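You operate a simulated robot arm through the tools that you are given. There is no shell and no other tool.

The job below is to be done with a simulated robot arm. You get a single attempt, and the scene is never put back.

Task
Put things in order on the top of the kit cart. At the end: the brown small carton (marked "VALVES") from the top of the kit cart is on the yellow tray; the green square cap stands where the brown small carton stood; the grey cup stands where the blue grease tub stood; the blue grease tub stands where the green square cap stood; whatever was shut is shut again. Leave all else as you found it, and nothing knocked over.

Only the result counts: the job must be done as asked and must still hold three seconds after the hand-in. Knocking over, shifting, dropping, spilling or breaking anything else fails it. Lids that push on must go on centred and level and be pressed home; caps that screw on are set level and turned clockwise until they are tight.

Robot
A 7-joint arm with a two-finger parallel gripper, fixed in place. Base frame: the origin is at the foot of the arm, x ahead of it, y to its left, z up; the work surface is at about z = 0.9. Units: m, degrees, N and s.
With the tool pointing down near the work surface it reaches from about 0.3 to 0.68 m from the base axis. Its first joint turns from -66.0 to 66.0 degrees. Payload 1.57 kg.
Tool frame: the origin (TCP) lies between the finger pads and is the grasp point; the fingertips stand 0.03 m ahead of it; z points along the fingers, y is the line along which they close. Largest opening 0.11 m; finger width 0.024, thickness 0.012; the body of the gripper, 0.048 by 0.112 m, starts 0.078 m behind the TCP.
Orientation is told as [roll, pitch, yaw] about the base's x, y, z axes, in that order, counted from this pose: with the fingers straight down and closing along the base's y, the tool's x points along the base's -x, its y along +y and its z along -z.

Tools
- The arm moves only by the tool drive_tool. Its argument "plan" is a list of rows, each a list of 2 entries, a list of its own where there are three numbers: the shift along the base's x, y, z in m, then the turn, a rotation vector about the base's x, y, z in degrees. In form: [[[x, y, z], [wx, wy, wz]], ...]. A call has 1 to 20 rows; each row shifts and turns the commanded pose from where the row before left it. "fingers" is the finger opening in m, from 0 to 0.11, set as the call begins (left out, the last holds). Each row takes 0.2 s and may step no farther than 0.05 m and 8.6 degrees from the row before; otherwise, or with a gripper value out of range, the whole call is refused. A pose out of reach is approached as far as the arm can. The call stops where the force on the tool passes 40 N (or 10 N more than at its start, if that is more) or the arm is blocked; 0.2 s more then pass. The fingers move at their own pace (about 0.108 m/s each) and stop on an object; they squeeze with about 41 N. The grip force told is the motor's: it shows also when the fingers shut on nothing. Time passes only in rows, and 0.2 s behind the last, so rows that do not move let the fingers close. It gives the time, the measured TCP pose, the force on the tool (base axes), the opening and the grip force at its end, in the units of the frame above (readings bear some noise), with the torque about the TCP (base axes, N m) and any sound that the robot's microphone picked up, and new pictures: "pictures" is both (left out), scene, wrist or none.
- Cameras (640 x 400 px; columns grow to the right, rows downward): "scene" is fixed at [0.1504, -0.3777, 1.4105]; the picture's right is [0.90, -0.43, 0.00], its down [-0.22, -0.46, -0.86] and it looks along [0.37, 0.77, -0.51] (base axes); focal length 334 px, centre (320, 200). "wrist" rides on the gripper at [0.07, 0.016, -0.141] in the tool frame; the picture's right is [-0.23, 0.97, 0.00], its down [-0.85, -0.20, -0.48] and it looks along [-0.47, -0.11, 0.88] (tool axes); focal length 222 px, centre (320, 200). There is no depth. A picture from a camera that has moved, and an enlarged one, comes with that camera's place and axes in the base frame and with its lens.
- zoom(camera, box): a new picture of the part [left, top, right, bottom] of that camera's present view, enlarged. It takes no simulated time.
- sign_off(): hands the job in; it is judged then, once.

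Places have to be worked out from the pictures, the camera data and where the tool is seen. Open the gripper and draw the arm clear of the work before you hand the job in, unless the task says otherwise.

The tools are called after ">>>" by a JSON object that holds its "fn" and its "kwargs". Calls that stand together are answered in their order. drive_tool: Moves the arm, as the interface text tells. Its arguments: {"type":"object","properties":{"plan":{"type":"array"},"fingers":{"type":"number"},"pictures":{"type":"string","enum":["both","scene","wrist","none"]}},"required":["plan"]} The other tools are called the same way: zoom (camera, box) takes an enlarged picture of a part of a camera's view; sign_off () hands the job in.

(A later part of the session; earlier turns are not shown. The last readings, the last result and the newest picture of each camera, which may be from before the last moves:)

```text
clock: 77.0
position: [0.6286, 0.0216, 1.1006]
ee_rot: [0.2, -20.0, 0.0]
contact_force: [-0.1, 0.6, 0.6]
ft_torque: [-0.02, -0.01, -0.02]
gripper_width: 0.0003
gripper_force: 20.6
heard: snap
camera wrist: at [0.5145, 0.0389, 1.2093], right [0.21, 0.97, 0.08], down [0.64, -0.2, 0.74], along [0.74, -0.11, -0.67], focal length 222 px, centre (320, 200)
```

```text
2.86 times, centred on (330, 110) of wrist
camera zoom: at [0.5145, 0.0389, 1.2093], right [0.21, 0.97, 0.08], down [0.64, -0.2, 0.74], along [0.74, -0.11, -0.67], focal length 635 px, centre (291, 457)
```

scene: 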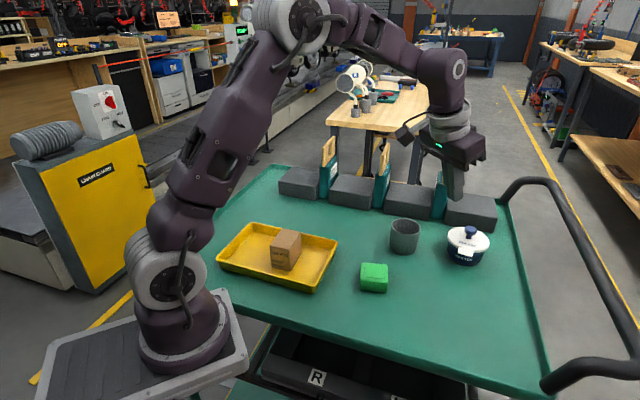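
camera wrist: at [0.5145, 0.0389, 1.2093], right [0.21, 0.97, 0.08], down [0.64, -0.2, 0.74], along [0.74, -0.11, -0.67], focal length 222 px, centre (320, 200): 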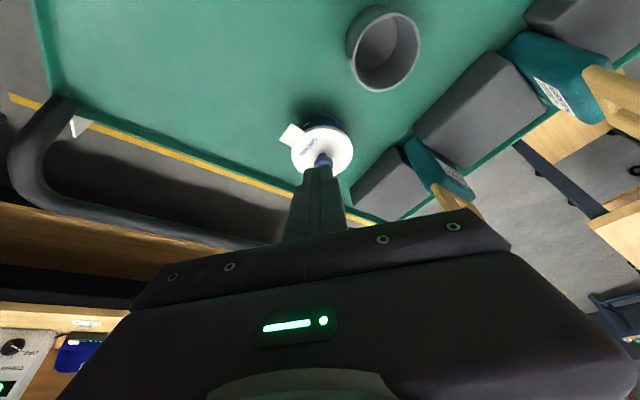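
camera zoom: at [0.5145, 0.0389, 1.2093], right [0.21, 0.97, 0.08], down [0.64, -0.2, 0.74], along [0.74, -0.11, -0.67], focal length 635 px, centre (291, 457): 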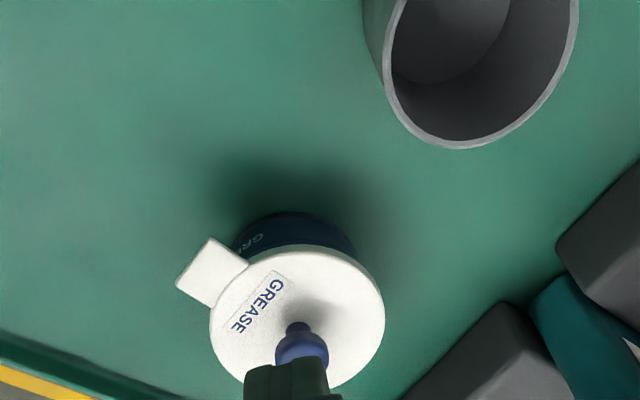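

A second "snap" was heard while lifting off, and the tub appears to have shifted about 3 mm. I'll look very closely at how the lid sits before deciding.

>>> {"fn": "zoom", "kwargs": {"camera": "scene", "box": [444, 220, 494, 270]}}

>>> {"fn": "zoom", "kwargs": {"camera": "scene", "box": [446, 240, 494, 270]}}

>>> {"fn": "zoom", "kwargs": {"camera": "wrist", "box": [280, 110, 360, 180]}}

```text
8.00 times, centred on (469, 245) of scene
camera zoom: at [0.1504, -0.3777, 1.4105], right [0.9, -0.43, 0.0], down [-0.22, -0.46, -0.86], along [0.37, 0.77, -0.51], focal length 2670 px, centre (-872, -160)
```

zoom: 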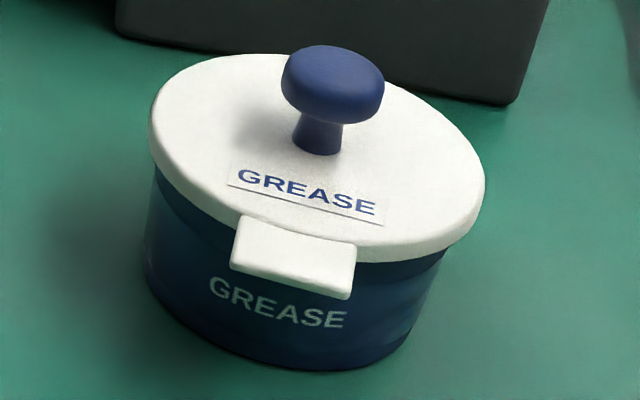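

```text
13.33 times, centred on (470, 255) of scene
camera zoom: at [0.1504, -0.3777, 1.4105], right [0.9, -0.43, 0.0], down [-0.22, -0.46, -0.86], along [0.37, 0.77, -0.51], focal length 4450 px, centre (-1680, -533)
```

zoom: 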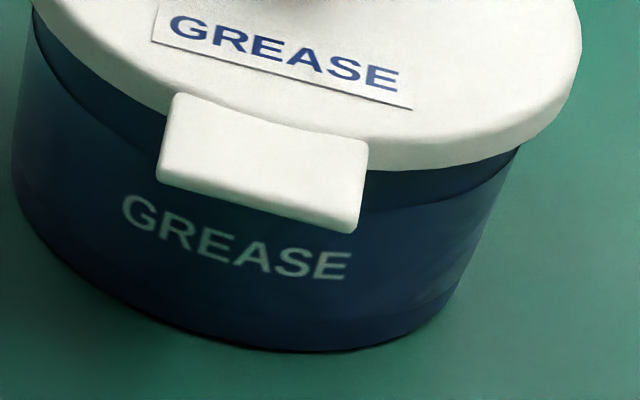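

```text
5.71 times, centred on (320, 145) of wrist
camera zoom: at [0.5145, 0.0389, 1.2093], right [0.21, 0.97, 0.08], down [0.64, -0.2, 0.74], along [0.74, -0.11, -0.67], focal length 1269 px, centre (320, 514)
```

zoom: 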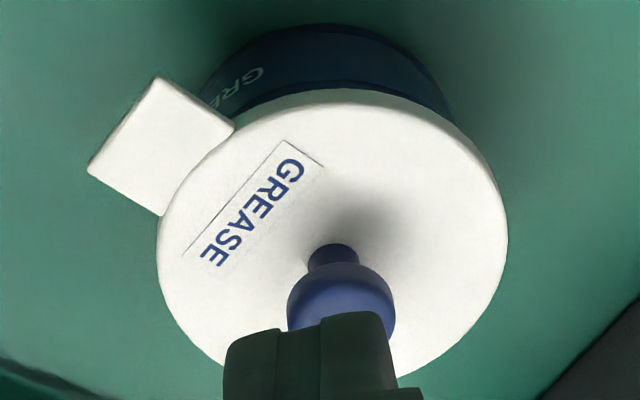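

The lid looks seated, but I want a proper side view to judge whether it is level and centred. I'll go low behind the tub, at a distance, with the fingers open.

>>> {"fn": "drive_tool", "kwargs": {"plan": [[[0.0, -0.012, -0.005], [0, 0, 7.6]], [[0.0, -0.013, -0.005], [0, 0, 7.6]], [[0.0, -0.013, -0.01], [0, 0, 7.6]], [[0.0, -0.013, -0.01], [0, 0, 7.6]], [[0.0, -0.013, -0.01], [0, 0, 7.6]], [[0.0, 0.0, -0.02], [3.08, -3.94, 0]], [[0.0, 0.0, -0.03], [3.08, -3.94, 0]], [[0, 0, -0.03], [0, 0, 0]], [[0, 0, -0.03], [0, 0, 0]], [[0, 0, 0], [0, 0, 0]]], "fingers": 0.11, "pictures": "both"}}

>>> {"fn": "zoom", "kwargs": {"camera": "wrist", "box": [260, 150, 380, 240]}}

>>> {"fn": "zoom", "kwargs": {"camera": "scene", "box": [440, 215, 500, 275]}}

```text
clock: 79.2
position: [0.6291, -0.0454, 0.9489]
ee_rot: [0.2, -30.0, 37.9]
contact_force: [0.5, -0.1, 0.3]
ft_torque: [0.02, 0.01, 0.02]
gripper_width: 0.1099
gripper_force: 0.0
camera wrist: at [0.5142, -0.1118, 1.0362], right [-0.44, 0.89, 0.11], down [0.52, 0.15, 0.84], along [0.73, 0.43, -0.53], focal length 222 px, centre (320, 200)
```

scene: 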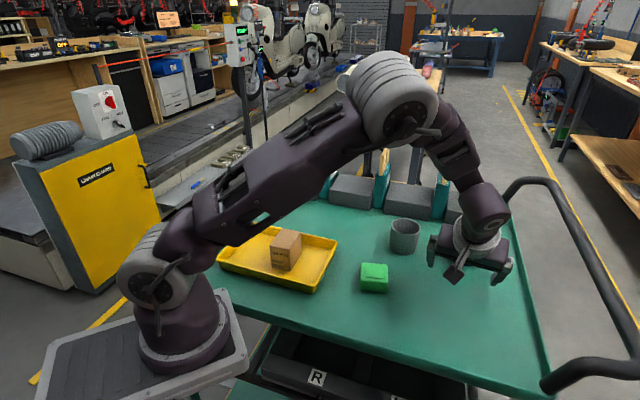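
wrist: 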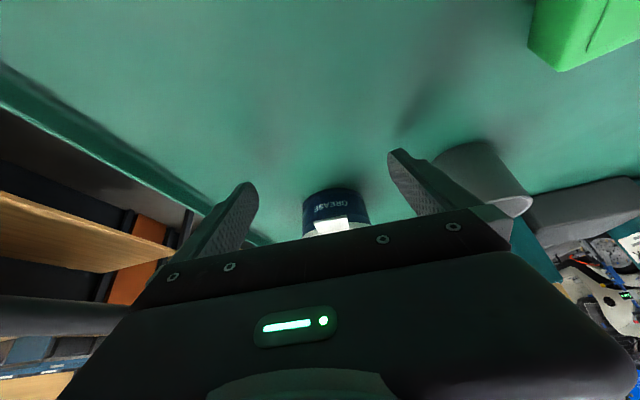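

```text
4.44 times, centred on (320, 195) of wrist
camera zoom: at [0.5142, -0.1118, 1.0362], right [-0.44, 0.89, 0.11], down [0.52, 0.15, 0.84], along [0.73, 0.43, -0.53], focal length 987 px, centre (320, 222)
```

zoom: 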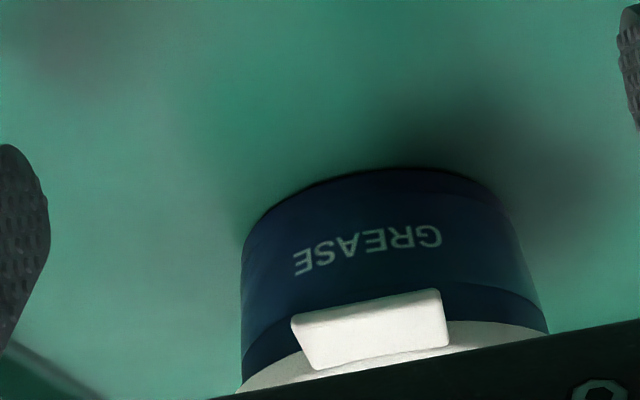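

```text
6.67 times, centred on (470, 245) of scene
camera zoom: at [0.1504, -0.3777, 1.4105], right [0.9, -0.43, 0.0], down [-0.22, -0.46, -0.86], along [0.37, 0.77, -0.51], focal length 2225 px, centre (-680, -100)
```

zoom: 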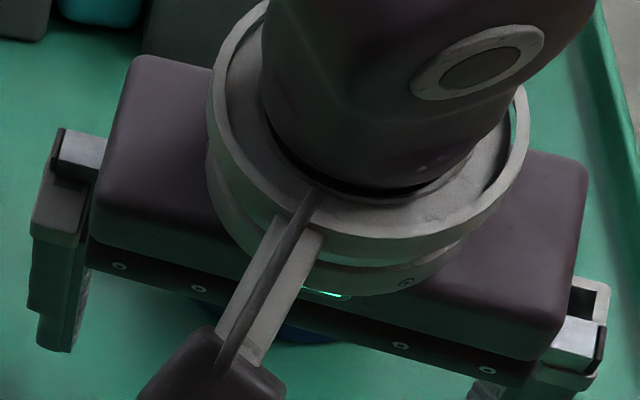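

The gripper body hides part of the lid here. I'll move 4 cm closer with the fingers straddling wide, as before the push, for a better side view.

>>> {"fn": "drive_tool", "kwargs": {"plan": [[[0.0079, 0.0062, 0], [0, 0, 0]], [[0.0079, 0.0062, 0], [0, 0, 0]], [[0.0079, 0.0062, 0], [0, 0, 0]], [[0.0079, 0.0062, 0], [0, 0, 0]], [[0, 0, 0], [0, 0, 0]]], "pictures": "wrist"}}

>>> {"fn": "zoom", "kwargs": {"camera": "wrist", "box": [260, 130, 390, 250]}}

```text
clock: 80.4
position: [0.6597, -0.0197, 0.9508]
ee_rot: [0.1, -30.1, 38.0]
contact_force: [-0.4, 0.5, -0.5]
ft_torque: [-0.03, 0.01, 0.0]
gripper_width: 0.1102
gripper_force: 0.1
camera wrist: at [0.5465, -0.0858, 1.038], right [-0.44, 0.89, 0.11], down [0.52, 0.15, 0.84], along [0.73, 0.43, -0.53], focal length 222 px, centre (320, 200)
```

wrist: 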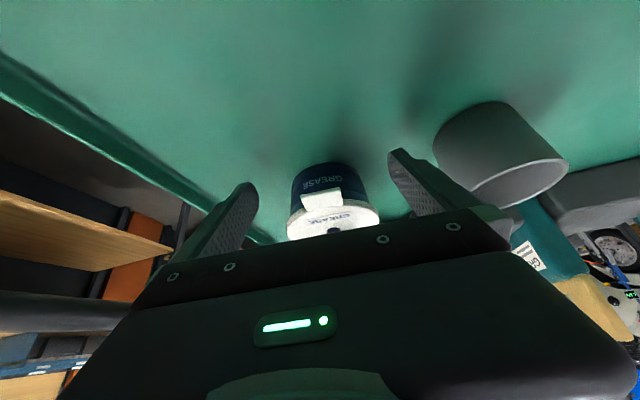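

```text
3.33 times, centred on (325, 190) of wrist
camera zoom: at [0.5465, -0.0858, 1.038], right [-0.44, 0.89, 0.11], down [0.52, 0.15, 0.84], along [0.73, 0.43, -0.53], focal length 740 px, centre (303, 233)
```

zoom: 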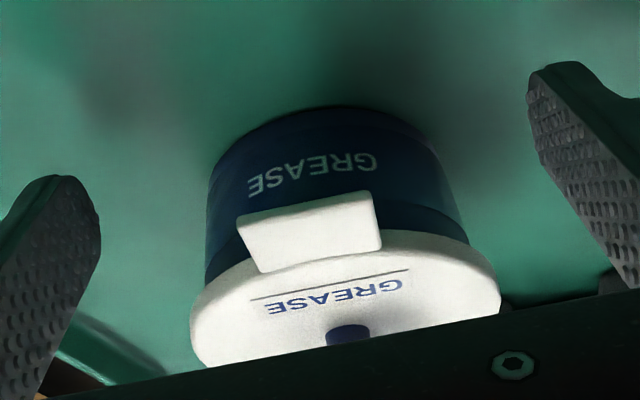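

The side view shows the lid level and laterally centred on the body (within about 0.2 mm), at the same height as before. To be certain it is latched I'll press once more, better centred and more upright, and then release slowly while listening.

>>> {"fn": "drive_tool", "kwargs": {"plan": [[[-0.0158, -0.0123, 0], [0, 0, 0]], [[-0.0158, -0.0123, 0.01], [0, 0, 0]], [[0, 0, 0.04], [0, 0, 0]], [[0, 0, 0.045], [0, 0, 0]], [[0.004, 0.01, 0.035], [0, 0, -7.6]], [[0.004, 0.01, 0.01], [0, 0, -7.6]], [[0.004, 0.01, 0], [0, 0, -7.6]], [[0.004, 0.01, 0], [0, 0, -7.6]], [[0.004, 0.01, 0], [0, 0, -7.6]], [[0.004, 0.006, 0], [0, 6, 0]], [[0.004, 0.005, 0], [0, 6, 0]], [[0.004, 0.0046, 0], [0, 6, 0]], [[0, 0, 0], [0, 0, 0]]], "fingers": 0.0, "pictures": "both"}}

>>> {"fn": "zoom", "kwargs": {"camera": "wrist", "box": [250, 80, 410, 200]}}

>>> {"fn": "zoom", "kwargs": {"camera": "scene", "box": [444, 220, 494, 270]}}

```text
clock: 83.2
position: [0.6599, 0.0217, 1.0904]
ee_rot: [0.0, -11.9, 0.0]
contact_force: [-0.5, 0.2, -0.4]
ft_torque: [-0.01, -0.02, 0.03]
gripper_width: 0.0
gripper_force: 21.3
camera wrist: at [0.5619, 0.0387, 1.2145], right [0.22, 0.97, 0.05], down [0.74, -0.2, 0.65], along [0.64, -0.11, -0.76], focal length 222 px, centre (320, 200)
```

scene: 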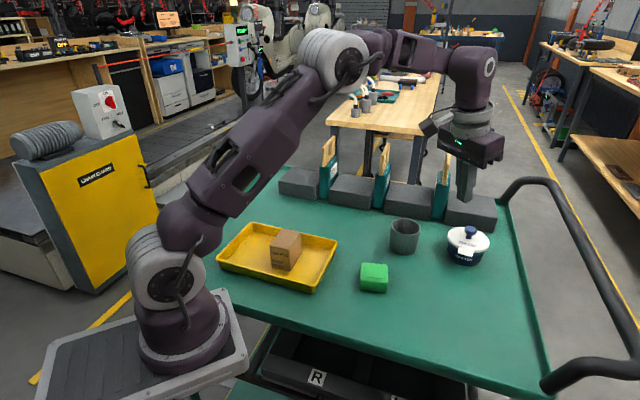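
wrist: 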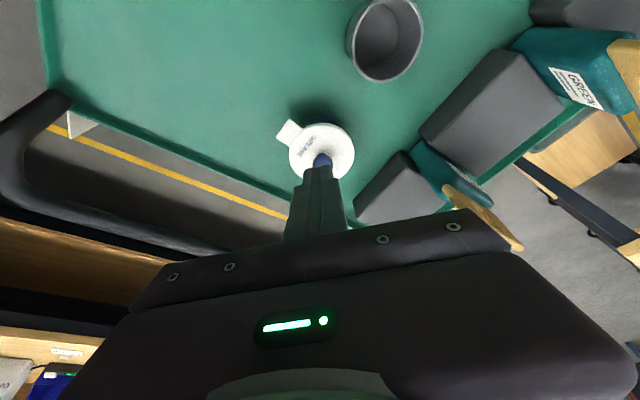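

```text
3.33 times, centred on (330, 140) of wrist
camera zoom: at [0.5619, 0.0387, 1.2145], right [0.22, 0.97, 0.05], down [0.74, -0.2, 0.65], along [0.64, -0.11, -0.76], focal length 740 px, centre (287, 400)
```

zoom: 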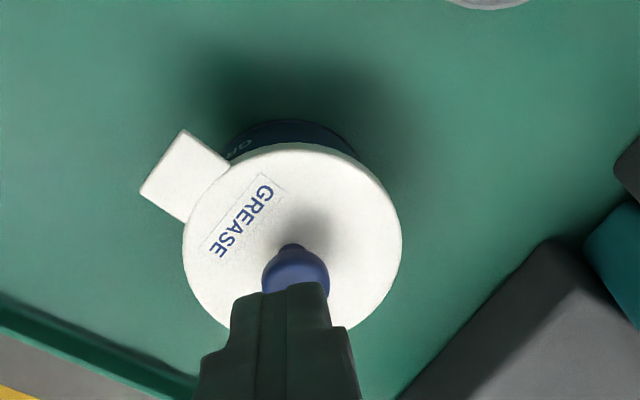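

```text
8.00 times, centred on (469, 245) of scene
camera zoom: at [0.1504, -0.3777, 1.4105], right [0.9, -0.43, 0.0], down [-0.22, -0.46, -0.86], along [0.37, 0.77, -0.51], focal length 2670 px, centre (-872, -160)
```

zoom: 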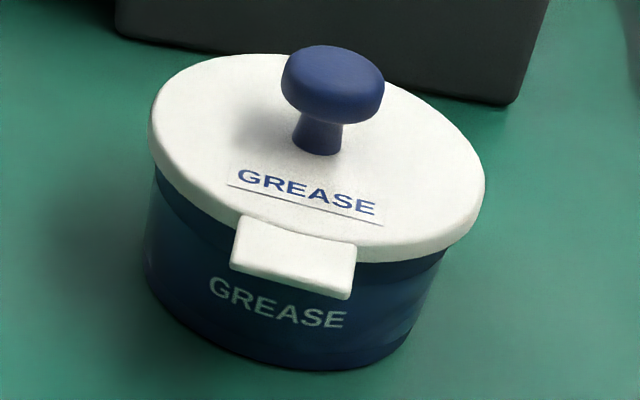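

I'm moving over the knob again with the more upright tool and stopping about 15 mm above it to check alignment.

>>> {"fn": "drive_tool", "kwargs": {"plan": [[[0.016, 0, 0], [0, 0, 0]], [[0.016, 0, 0], [0, 0, 0]], [[0.016, 0, -0.01], [0, 0, 0]], [[0, 0, -0.025], [0, 0, 0]], [[0, 0, -0.02], [0, 0, 0]], [[0, 0, -0.01], [0, 0, 0]], [[0, 0, 0], [0, 0, 0]]], "pictures": "both"}}

>>> {"fn": "zoom", "kwargs": {"camera": "wrist", "box": [250, 90, 390, 200]}}

>>> {"fn": "zoom", "kwargs": {"camera": "scene", "box": [444, 205, 494, 255]}}

```text
clock: 84.8
position: [0.7085, 0.022, 1.026]
ee_rot: [-0.1, -12.1, 0.0]
contact_force: [-1.1, 0.6, 0.0]
ft_torque: [0.01, -0.03, 0.0]
gripper_width: 0.0
gripper_force: 21.8
camera wrist: at [0.6103, 0.0397, 1.149], right [0.22, 0.97, 0.05], down [0.74, -0.2, 0.65], along [0.64, -0.11, -0.76], focal length 222 px, centre (320, 200)
```

scene: 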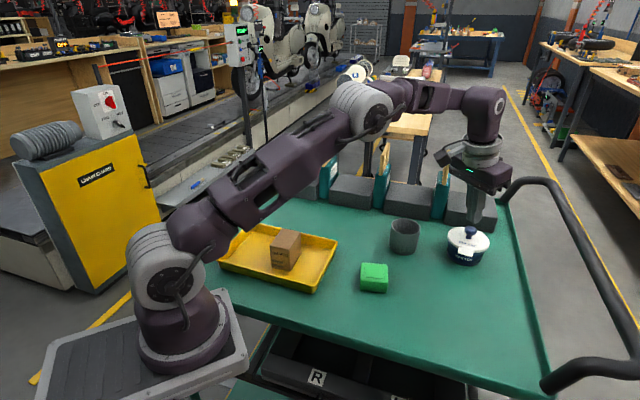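
wrist: 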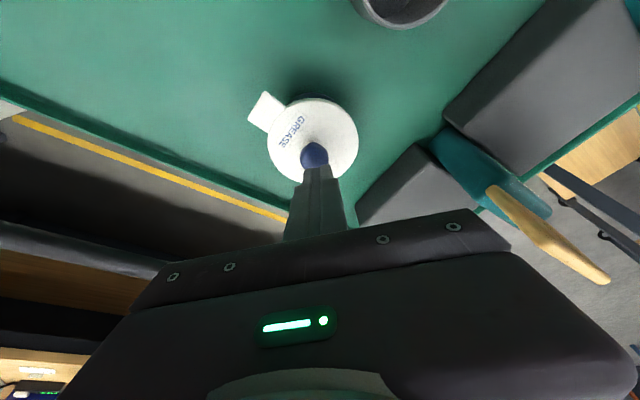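

```text
3.64 times, centred on (320, 145) of wrist
camera zoom: at [0.6103, 0.0397, 1.149], right [0.22, 0.97, 0.05], down [0.74, -0.2, 0.65], along [0.64, -0.11, -0.76], focal length 808 px, centre (320, 400)
```

zoom: 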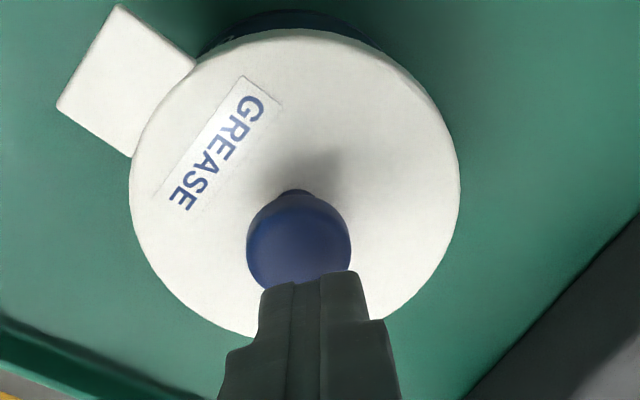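

```text
8.00 times, centred on (469, 230) of scene
camera zoom: at [0.1504, -0.3777, 1.4105], right [0.9, -0.43, 0.0], down [-0.22, -0.46, -0.86], along [0.37, 0.77, -0.51], focal length 2670 px, centre (-872, -40)
```

zoom: 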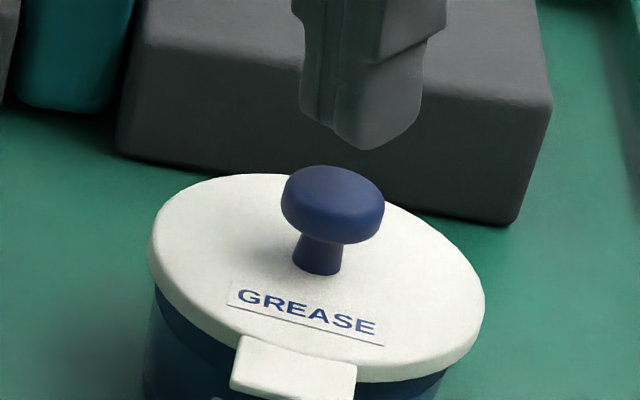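

The plumb point is about 3 mm outward of the knob's centre, so I'll correct for that and descend to light contact.

>>> {"fn": "drive_tool", "kwargs": {"plan": [[[-0.003, -0.001, 0], [0, 0, 0]], [[0, 0, -0.006], [0, 0, 0]], [[0, 0, -0.004], [0, 0, 0]], [[0, 0, -0.002], [0, 0, 0]], [[0, 0, 0], [0, 0, 0]]], "pictures": "none"}}

>>> {"fn": "zoom", "kwargs": {"camera": "scene", "box": [444, 205, 494, 255]}}

```text
clock: 86.0
position: [0.7048, 0.0205, 1.0138]
ee_rot: [0.0, -12.0, 0.0]
contact_force: [-0.6, 0.4, 0.4]
ft_torque: [0.02, 0.0, 0.02]
gripper_width: 0.0
gripper_force: 21.7
```

```text
8.00 times, centred on (469, 230) of scene
camera zoom: at [0.1504, -0.3777, 1.4105], right [0.9, -0.43, 0.0], down [-0.22, -0.46, -0.86], along [0.37, 0.77, -0.51], focal length 2670 px, centre (-872, -40)
```

zoom: 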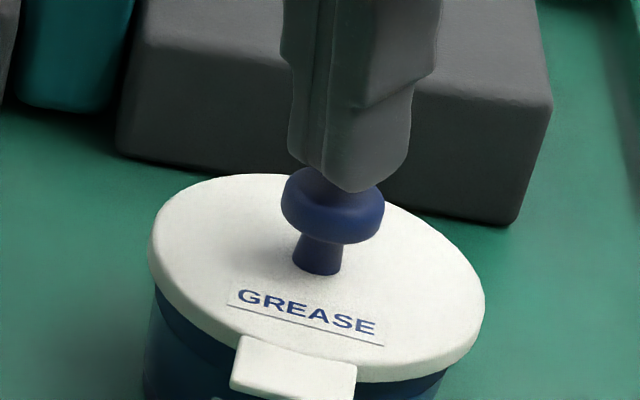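

The tips are well over the knob's centre now. Pressing in small steps.

>>> {"fn": "drive_tool", "kwargs": {"plan": [[[0, 0, -0.001], [0, 0, 0]], [[0, 0, -0.001], [0, 0, 0]], [[0, 0, 0], [0, 0, 0]]], "pictures": "none"}}

>>> {"fn": "drive_tool", "kwargs": {"plan": [[[-0.0004, 0, -0.001], [0, 0, 0]], [[0, 0, 0], [0, 0, 0]]], "pictures": "none"}}

```text
clock: 86.8
position: [0.7044, 0.0195, 1.0107]
ee_rot: [0.0, -12.0, 0.0]
contact_force: [0.3, -0.2, 0.9]
ft_torque: [0.01, -0.02, 0.02]
gripper_width: 0.0
gripper_force: 21.2
```

```text
clock: 87.4
position: [0.7039, 0.0199, 1.0102]
ee_rot: [0.0, -12.1, 0.0]
contact_force: [1.4, -0.2, 0.9]
ft_torque: [-0.05, -0.04, -0.02]
gripper_width: 0.0
gripper_force: 20.9
```

No contact yet; I'll continue down in 1 mm steps.

>>> {"fn": "drive_tool", "kwargs": {"plan": [[[0, 0, -0.001], [0, 0, 0]], [[0, 0, 0], [0, 0, 0]]], "pictures": "none"}}

>>> {"fn": "drive_tool", "kwargs": {"plan": [[[0, 0, -0.001], [0, 0, 0]], [[0, 0, 0], [0, 0, 0]]], "pictures": "none"}}

```text
clock: 88.0
position: [0.7053, 0.0203, 1.0095]
ee_rot: [0.0, -12.2, 0.1]
contact_force: [-0.4, -1.0, 13.7]
ft_torque: [-0.02, 0.05, 0.01]
gripper_width: 0.0
gripper_force: 21.7
```

```text
clock: 88.6
position: [0.7049, 0.0216, 1.0096]
ee_rot: [0.0, -12.2, 0.0]
contact_force: [-4.0, -2.4, 28.5]
ft_torque: [-0.07, 0.3, -0.01]
gripper_width: 0.0
gripper_force: 21.3
```

28.5 N with a slight sideways load and no sound; I'll trim the sideways load and press a bit more.

>>> {"fn": "drive_tool", "kwargs": {"plan": [[[-0.001, -0.0003, -0.0004], [0, 0, 0]], [[-0.0005, -0.0002, -0.0003], [0, 0, 0]], [[0, 0, 0], [0, 0, 0]]], "pictures": "none"}}

>>> {"fn": "zoom", "kwargs": {"camera": "scene", "box": [444, 220, 494, 270]}}

```text
clock: 89.4
position: [0.7045, 0.0211, 1.0093]
ee_rot: [0.0, -12.3, 0.1]
contact_force: [7.6, 0.6, 34.0]
ft_torque: [0.02, -0.07, 0.03]
gripper_width: 0.0
gripper_force: 21.4
```

```text
8.00 times, centred on (469, 245) of scene
camera zoom: at [0.1498, -0.3777, 1.4105], right [0.9, -0.43, 0.0], down [-0.22, -0.46, -0.86], along [0.37, 0.77, -0.51], focal length 2670 px, centre (-872, -160)
```

zoom: 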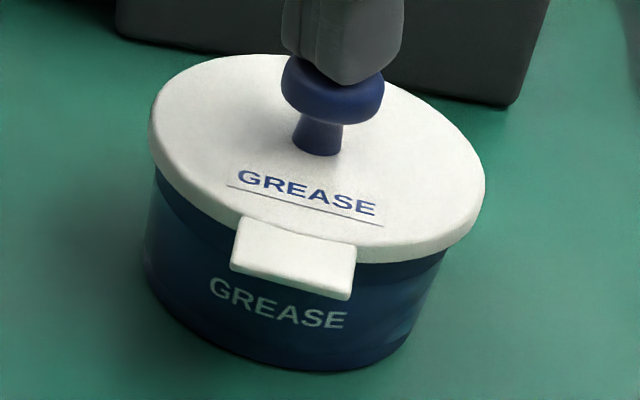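

Under 34 N the lid does not move at all relative to the body and nothing snaps, so it is fully home. I'll release very gradually, balancing the sideways load, and listen.

>>> {"fn": "drive_tool", "kwargs": {"plan": [[[0.0006, 0, 0.0002], [0, 0, 0]], [[0.0003, 0, 0.0005], [0, 0, 0]], [[0, 0, 0], [0, 0, 0]]], "pictures": "none"}}

>>> {"fn": "drive_tool", "kwargs": {"plan": [[[0.0002, 0, 0.0005], [0, 0, 0]], [[0.0002, 0, 0.0005], [0, 0, 0]], [[0, 0, 0], [0, 0, 0]]], "pictures": "none"}}

>>> {"fn": "drive_tool", "kwargs": {"plan": [[[0.0002, 0, 0.0005], [0, 0, 0]], [[0.0002, 0, 0.0005], [0, 0, 0]], [[0, 0, 0], [0, 0, 0]]], "pictures": "none"}}

```text
clock: 90.2
position: [0.7041, 0.0204, 1.0091]
ee_rot: [0.1, -11.9, 0.0]
contact_force: [0.4, 5.7, 31.7]
ft_torque: [0.16, 0.17, -0.02]
gripper_width: 0.0
gripper_force: 21.5
```

```text
clock: 91.0
position: [0.7038, 0.0198, 1.0099]
ee_rot: [0.1, -11.9, 0.0]
contact_force: [3.3, 9.0, 23.4]
ft_torque: [0.28, 0.03, -0.04]
gripper_width: 0.0
gripper_force: 21.1
```

```text
clock: 91.8
position: [0.7055, 0.02, 1.0094]
ee_rot: [0.0, -11.9, 0.0]
contact_force: [1.0, 5.2, 16.0]
ft_torque: [0.15, 0.07, -0.02]
gripper_width: 0.0
gripper_force: 21.1
```

There's a small sideways load in y, so I'll correct for it while releasing the rest.

>>> {"fn": "drive_tool", "kwargs": {"plan": [[[0, 0.0004, 0.0004], [0, 0, 0]], [[0, 0.0002, 0.0004], [0, 0, 0]], [[0, 0, 0], [0, 0, 0]]], "pictures": "none"}}

>>> {"fn": "drive_tool", "kwargs": {"plan": [[[0, 0.0001, 0.0004], [0, 0, 0]], [[0, 0, 0.0005], [0, 0, 0]], [[0, 0, 0.0008], [0, 0, 0]], [[0, 0, 0], [0, 0, 0]]], "pictures": "none"}}

>>> {"fn": "zoom", "kwargs": {"camera": "scene", "box": [444, 220, 494, 270]}}

```text
clock: 92.6
position: [0.7036, 0.02, 1.01]
ee_rot: [0.0, -11.9, 0.0]
contact_force: [0.4, -0.5, 2.6]
ft_torque: [-0.03, -0.02, 0.0]
gripper_width: 0.0
gripper_force: 21.3
```

```text
clock: 93.6
position: [0.7056, 0.0216, 1.0139]
ee_rot: [0.0, -11.9, 0.1]
contact_force: [-0.8, -0.4, 0.1]
ft_torque: [-0.01, -0.01, 0.01]
gripper_width: 0.0003
gripper_force: 21.3
```

```text
8.00 times, centred on (469, 245) of scene
camera zoom: at [0.1504, -0.3777, 1.4105], right [0.9, -0.43, 0.0], down [-0.22, -0.46, -0.86], along [0.37, 0.77, -0.51], focal length 2670 px, centre (-872, -160)
```

zoom: 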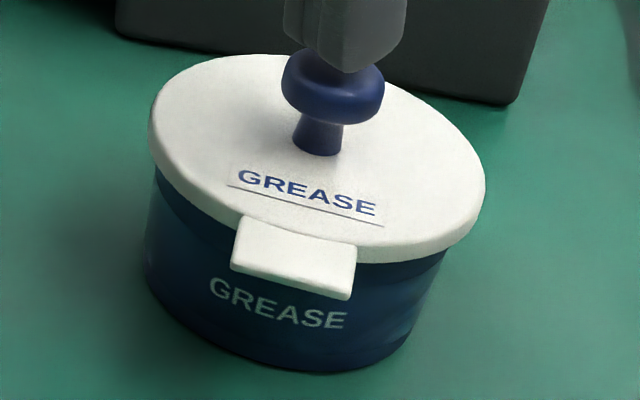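

No sound and no movement during this press and slow release. I'll take the same enlarged view as before the first press, to compare how high the lid sits on the body.

>>> {"fn": "zoom", "kwargs": {"camera": "scene", "box": [430, 205, 510, 275]}}

>>> {"fn": "zoom", "kwargs": {"camera": "scene", "box": [446, 240, 494, 270]}}

```text
5.71 times, centred on (470, 240) of scene
camera zoom: at [0.1504, -0.3777, 1.4105], right [0.9, -0.43, 0.0], down [-0.22, -0.46, -0.86], along [0.37, 0.77, -0.51], focal length 1907 px, centre (-537, -29)
```

zoom: 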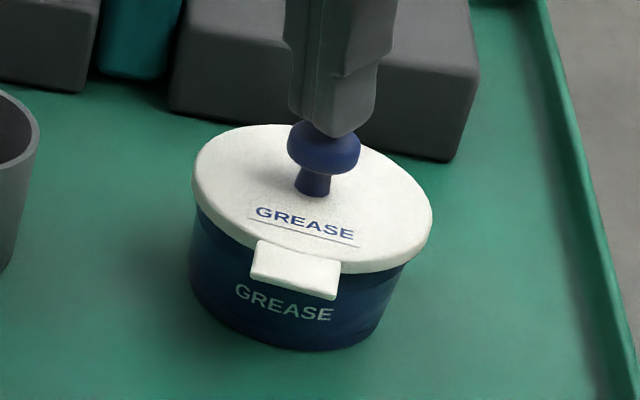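

```text
13.33 times, centred on (470, 255) of scene
camera zoom: at [0.1504, -0.3777, 1.4105], right [0.9, -0.43, 0.0], down [-0.22, -0.46, -0.86], along [0.37, 0.77, -0.51], focal length 4450 px, centre (-1680, -533)
```

zoom: 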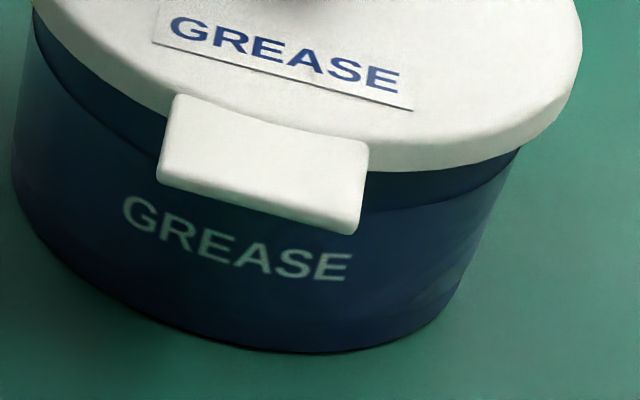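

The lid sits exactly as high and as centred on the body as before the presses, so it is home. The presses nudged the tub about 5 mm inward, so I'll use the low cradle once more to push it back onto the spot. First I'll rise and take up the pose behind it.

>>> {"fn": "drive_tool", "kwargs": {"plan": [[[0, 0, 0.02], [0, 0, 0]], [[-0.01, -0.005, 0.02], [0, 0, 0]], [[-0.0127, -0.0119, 0], [0, 0, 7.6]], [[-0.0127, -0.0119, 0], [0, 0, 7.6]], [[-0.0127, -0.0119, 0], [0, 0, 7.6]], [[-0.0127, -0.0119, 0], [0, 0, 7.6]], [[-0.0127, -0.0118, 0], [0, 0, 7.6]], [[0, 0, 0], [3.69, -4.73, 0]], [[0, 0, 0], [3.69, -4.73, 0]], [[0, 0, 0], [3.69, -4.73, 0]], [[0, 0, 0], [0, 0, 0]]], "fingers": 0.064, "pictures": "both"}}

>>> {"fn": "zoom", "kwargs": {"camera": "wrist", "box": [240, 60, 400, 200]}}

```text
clock: 96.0
position: [0.6303, -0.0442, 1.0531]
ee_rot: [0.0, -30.1, 38.0]
contact_force: [0.2, 0.0, -0.1]
ft_torque: [-0.01, 0.0, -0.01]
gripper_width: 0.064
gripper_force: 0.0
camera wrist: at [0.5174, -0.1105, 1.1408], right [-0.44, 0.89, 0.11], down [0.52, 0.15, 0.84], along [0.73, 0.43, -0.53], focal length 222 px, centre (320, 200)
```

scene: 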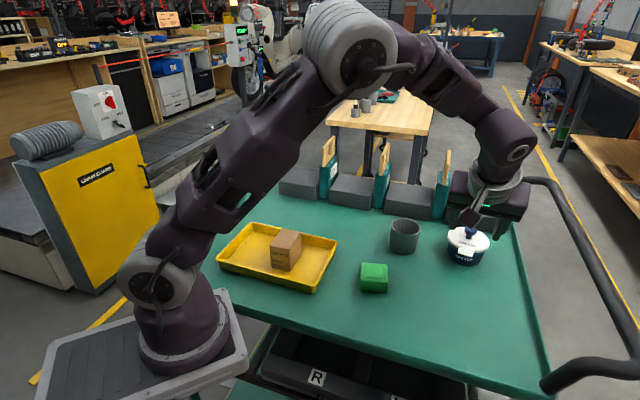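
wrist: 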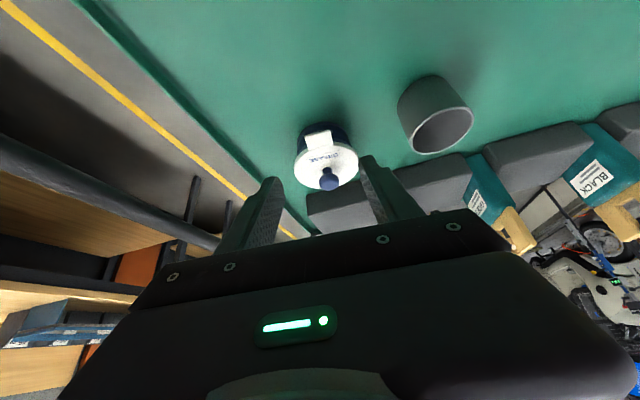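

```text
2.86 times, centred on (320, 130) of wrist
camera zoom: at [0.5174, -0.1105, 1.1408], right [-0.44, 0.89, 0.11], down [0.52, 0.15, 0.84], along [0.73, 0.43, -0.53], focal length 635 px, centre (320, 400)
```

zoom: 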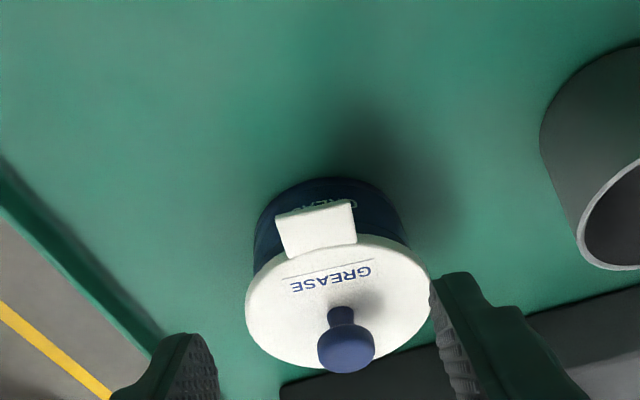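

Relative to the earlier view, the tub is about 7-8 mm short of where the cradle had left it. I'll descend behind it and push back to the same end point.

>>> {"fn": "drive_tool", "kwargs": {"plan": [[[0, 0, -0.03], [0, 0, 0]], [[0, 0, -0.035], [0, 0, 0]], [[0, 0, -0.03], [0, 0, 0]], [[0, 0, -0.015], [0, 0, 0]], [[0, 0, -0.005], [0, 0, 0]], [[0, 0, 0], [0, 0, 0]]], "pictures": "none"}}

>>> {"fn": "drive_tool", "kwargs": {"plan": [[[0.0098, 0.0077, 0], [0, 0, 0]], [[0.0098, 0.0077, 0], [0, 0, 0]], [[0.0079, 0.0062, 0], [0, 0, 0]], [[0.0063, 0.0049, 0], [0, 0, 0]], [[0.0055, 0.0043, 0], [0, 0, 0]], [[0.0047, 0.0037, 0], [0, 0, 0]], [[0.0039, 0.0031, 0], [0, 0, 0]], [[0.0034, 0.0024, 0], [0, 0, 0]], [[0, 0, 0], [0, 0, 0]]], "pictures": "wrist"}}

>>> {"fn": "zoom", "kwargs": {"camera": "wrist", "box": [180, 60, 460, 240]}}

```text
clock: 97.4
position: [0.631, -0.0438, 0.937]
ee_rot: [0.1, -30.0, 38.1]
contact_force: [0.6, 0.3, 0.7]
ft_torque: [0.01, 0.0, 0.01]
gripper_width: 0.0642
gripper_force: 0.1
```

```text
clock: 99.4
position: [0.6823, -0.0029, 0.9389]
ee_rot: [0.0, -30.1, 38.0]
contact_force: [0.7, -0.8, 0.5]
ft_torque: [-0.02, -0.01, -0.03]
gripper_width: 0.0648
gripper_force: 0.1
camera wrist: at [0.5695, -0.0703, 1.0258], right [-0.44, 0.89, 0.11], down [0.52, 0.15, 0.84], along [0.73, 0.43, -0.53], focal length 222 px, centre (320, 200)
```

wrist: 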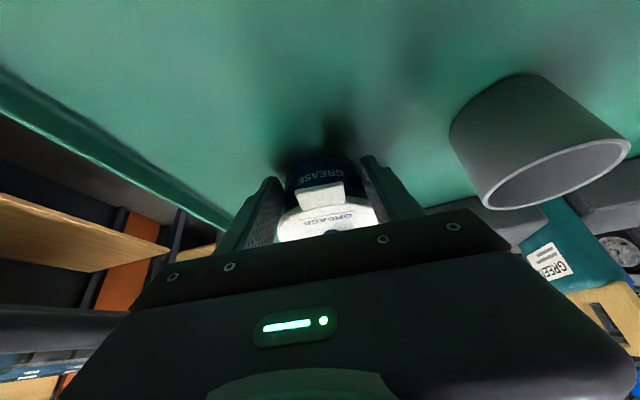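

```text
2.22 times, centred on (320, 150) of wrist
camera zoom: at [0.5695, -0.0703, 1.0258], right [-0.44, 0.89, 0.11], down [0.52, 0.15, 0.84], along [0.73, 0.43, -0.53], focal length 494 px, centre (320, 311)
```

zoom: 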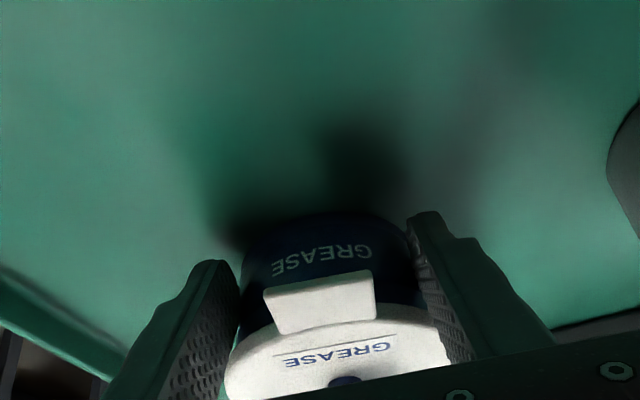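

The cradle is engaged at the same end point, with no sound. I'll open slightly, back off, then rise and clear the view.

>>> {"fn": "drive_tool", "kwargs": {"plan": [[[0, 0, 0], [0, 0, 0]], [[0, 0, 0], [0, 0, 0]]], "fingers": 0.08, "pictures": "none"}}

>>> {"fn": "drive_tool", "kwargs": {"plan": [[[-0.0079, -0.0062, 0], [0, 0, 0]], [[-0.0118, -0.0092, 0], [0, 0, 0]], [[-0.0158, -0.0123, 0], [0, 0, 0]], [[-0.0197, -0.0154, 0.005], [0, 0, 0]], [[-0.01, 0, 0.04], [0, 0, 0]], [[-0.01, 0.005, 0.04], [0, 0, -7.6]], [[-0.01, 0.01, 0.04], [0, 0, -7.6]], [[-0.01, 0.015, 0.03], [0, 0, -7.6]], [[-0.01, 0.02, 0.01], [0, 0, -7.6]], [[0, 0.02, 0], [0, 0, -7.6]], [[0, 0.02, 0], [0, 7.5, 0]], [[0, 0.02, 0], [0, 7.5, 0]], [[0, 0.02, 0], [0, 7.5, 0]], [[0, 0.01, 0], [0, 7.5, 0]], [[0, 0, 0], [0, 0, 0]]], "pictures": "both"}}

>>> {"fn": "zoom", "kwargs": {"camera": "scene", "box": [430, 205, 510, 275]}}

```text
clock: 100.0
position: [0.6837, -0.0041, 0.9382]
ee_rot: [0.1, -30.1, 38.0]
contact_force: [1.1, -0.4, -0.3]
ft_torque: [0.01, 0.01, 0.0]
gripper_width: 0.0798
gripper_force: 0.0
```

```text
clock: 103.2
position: [0.5768, 0.0937, 1.1035]
ee_rot: [0.0, 0.0, 0.0]
contact_force: [0.1, 0.5, -1.1]
ft_torque: [-0.02, 0.01, -0.01]
gripper_width: 0.0799
gripper_force: 0.0
camera wrist: at [0.5074, 0.1108, 1.2446], right [0.23, 0.97, 0.0], down [0.86, -0.2, 0.48], along [0.47, -0.11, -0.88], focal length 222 px, centre (320, 200)
```

scene: 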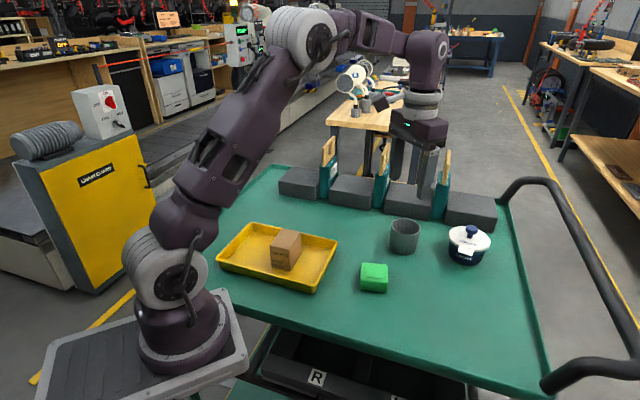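
wrist: 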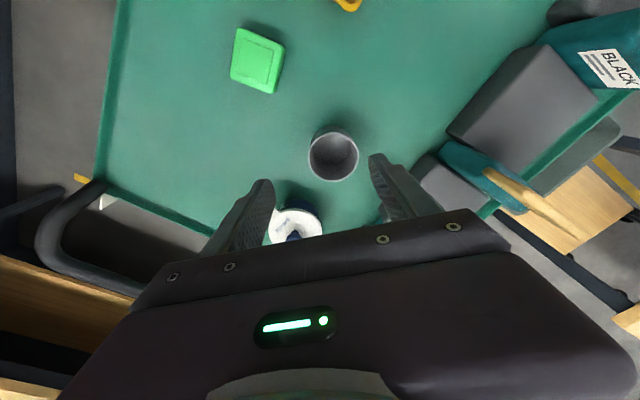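

```text
5.71 times, centred on (470, 240) of scene
camera zoom: at [0.1504, -0.3777, 1.4105], right [0.9, -0.43, 0.0], down [-0.22, -0.46, -0.86], along [0.37, 0.77, -0.51], focal length 1907 px, centre (-537, -29)
```

zoom: 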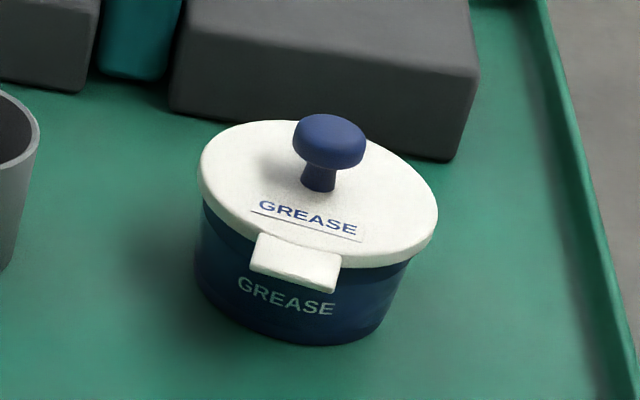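

The tub is back on the spot (within about 2 mm) with the lid level. Last item is the grey cup, so I'll enlarge the wrist view to fix its centre.

>>> {"fn": "zoom", "kwargs": {"camera": "wrist", "box": [284, 115, 380, 195]}}

>>> {"fn": "zoom", "kwargs": {"camera": "scene", "box": [380, 205, 430, 260]}}

```text
5.00 times, centred on (332, 155) of wrist
camera zoom: at [0.5074, 0.1108, 1.2446], right [0.23, 0.97, 0.0], down [0.86, -0.2, 0.48], along [0.47, -0.11, -0.88], focal length 1111 px, centre (260, 425)
```

zoom: 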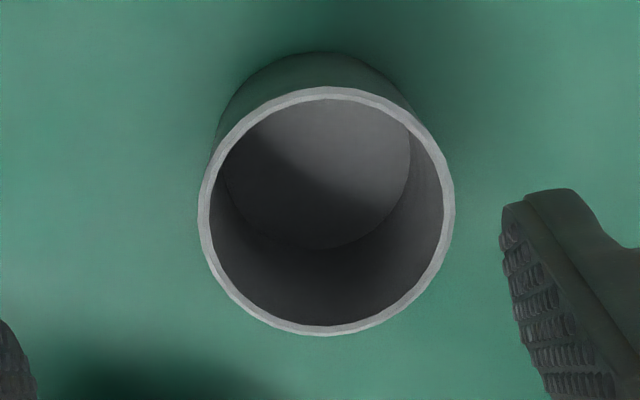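

```text
7.27 times, centred on (405, 232) of scene
camera zoom: at [0.1504, -0.3777, 1.4105], right [0.9, -0.43, 0.0], down [-0.22, -0.46, -0.86], along [0.37, 0.77, -0.51], focal length 2427 px, centre (-298, -36)
```

zoom: 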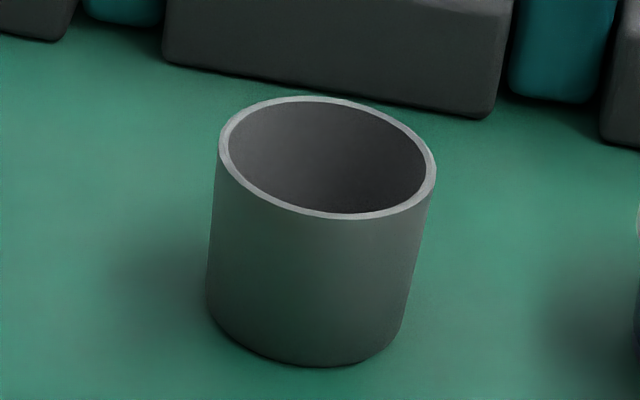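

The cup is empty, about 0.068 m across, with its centre near (0.603, 0.105). I'll hover above it at yaw 45°, so the fingers will also fit near the table edge at its destination, with the hand fully open.

>>> {"fn": "drive_tool", "kwargs": {"plan": [[[0.0043, 0.0019, 0], [0, 0, 7.5]], [[0.0043, 0.0019, 0], [0, 0, 7.5]], [[0.0043, 0.0019, 0], [0, 0, 7.5]], [[0.0042, 0.0019, 0], [0, 0, 7.5]], [[0.0042, 0.0019, 0], [0, 0, 7.5]], [[0.0042, 0.002, -0.02], [0, 0, 7.5]], [[0, 0, -0.02], [0, 0, 0]], [[0, 0, 0], [0, 0, 0]]], "fingers": 0.11, "pictures": "both"}}

>>> {"fn": "zoom", "kwargs": {"camera": "wrist", "box": [240, 80, 400, 200]}}

```text
clock: 105.0
position: [0.602, 0.1041, 1.0622]
ee_rot: [0.0, 0.0, 45.0]
contact_force: [0.7, -0.3, 0.0]
ft_torque: [0.01, 0.01, 0.01]
gripper_width: 0.1099
gripper_force: 0.0
camera wrist: at [0.541, 0.0676, 1.2032], right [-0.53, 0.85, 0.0], down [0.75, 0.46, 0.48], along [0.41, 0.25, -0.88], focal length 222 px, centre (320, 200)
```

scene: 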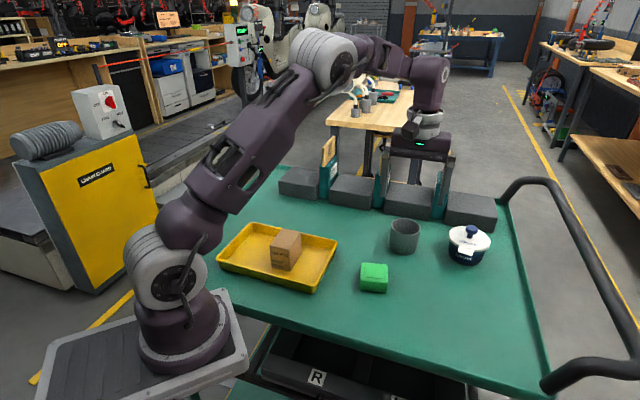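
wrist: 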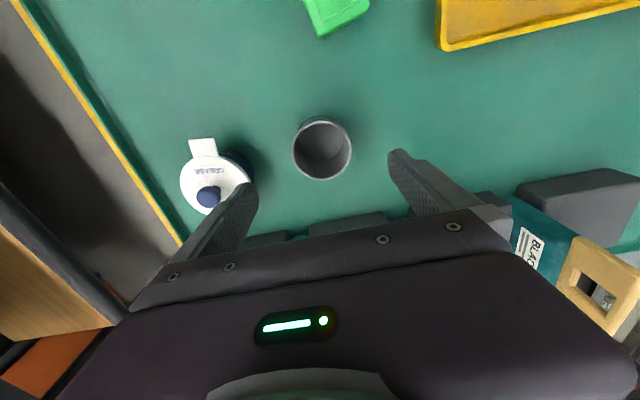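

```text
3.33 times, centred on (320, 140) of wrist
camera zoom: at [0.541, 0.0676, 1.2032], right [-0.53, 0.85, 0.0], down [0.75, 0.46, 0.48], along [0.41, 0.25, -0.88], focal length 740 px, centre (320, 400)
```

zoom: 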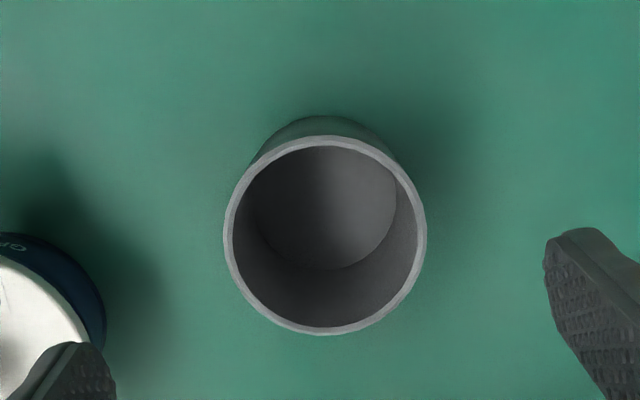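

The cup is aligned with the tool within 1.5 mm. I'll descend around it to z≈0.936.

>>> {"fn": "drive_tool", "kwargs": {"plan": [[[0, 0.001, -0.03], [0, 0, 0]], [[0, 0, -0.03], [0, 0, 0]], [[0, 0, -0.03], [0, 0, 0]], [[0, 0, -0.02], [0, 0, 0]], [[0, 0, -0.015], [0, 0, 0]], [[0, 0, 0], [0, 0, 0]]], "pictures": "both"}}

>>> {"fn": "zoom", "kwargs": {"camera": "wrist", "box": [200, 110, 440, 260]}}

>>> {"fn": "zoom", "kwargs": {"camera": "scene", "box": [360, 180, 500, 270]}}

```text
clock: 106.4
position: [0.6023, 0.1052, 0.9379]
ee_rot: [0.0, 0.0, 45.0]
contact_force: [-0.4, -0.7, -0.5]
ft_torque: [0.01, -0.03, 0.0]
gripper_width: 0.1099
gripper_force: 0.1
camera wrist: at [0.5415, 0.0685, 1.0794], right [-0.53, 0.85, 0.0], down [0.75, 0.46, 0.48], along [0.41, 0.25, -0.88], focal length 222 px, centre (320, 200)
```

scene: 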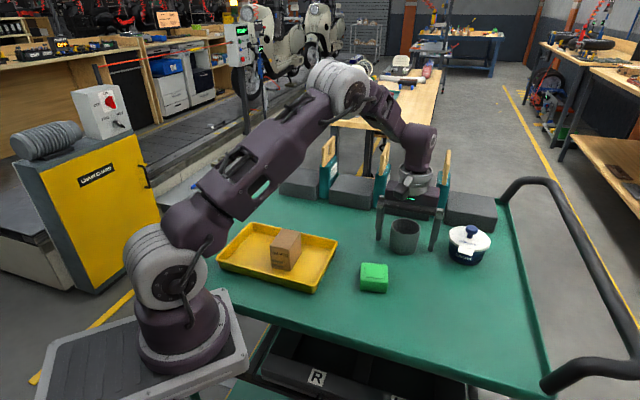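
wrist: 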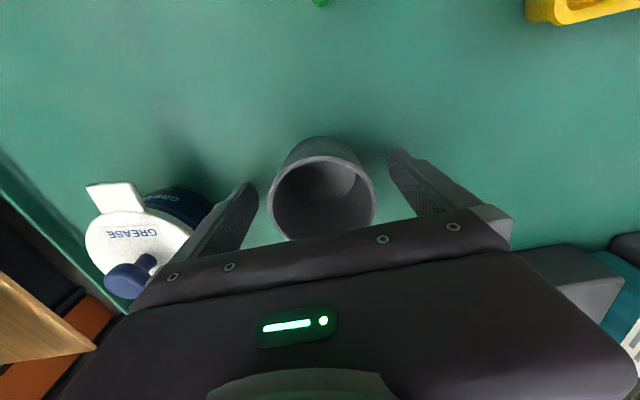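

```text
2.67 times, centred on (320, 185) of wrist
camera zoom: at [0.5415, 0.0685, 1.0794], right [-0.53, 0.85, 0.0], down [0.75, 0.46, 0.48], along [0.41, 0.25, -0.88], focal length 592 px, centre (320, 240)
```

zoom: 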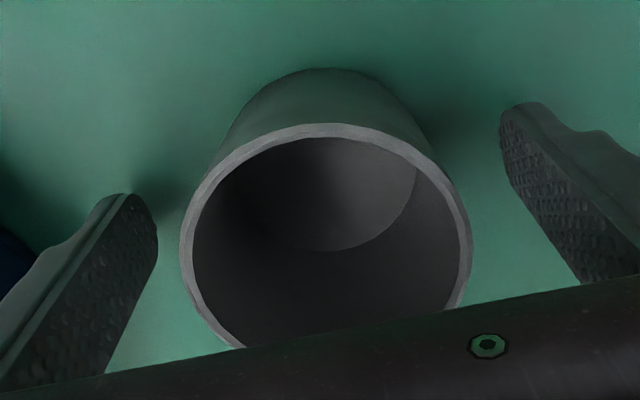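

```text
4.44 times, centred on (430, 225) of scene
camera zoom: at [0.1504, -0.3777, 1.4105], right [0.9, -0.43, 0.0], down [-0.22, -0.46, -0.86], along [0.37, 0.77, -0.51], focal length 1483 px, centre (-169, 89)
```

zoom: 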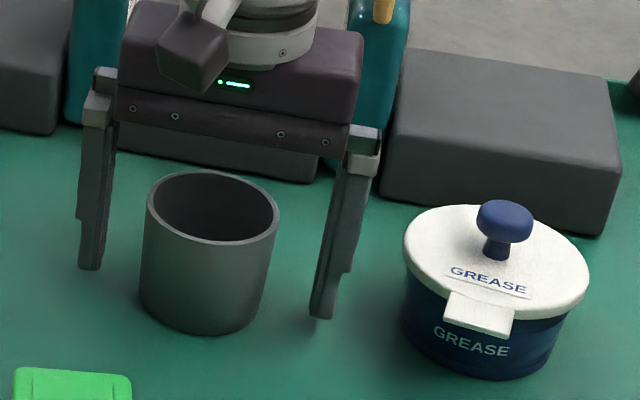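

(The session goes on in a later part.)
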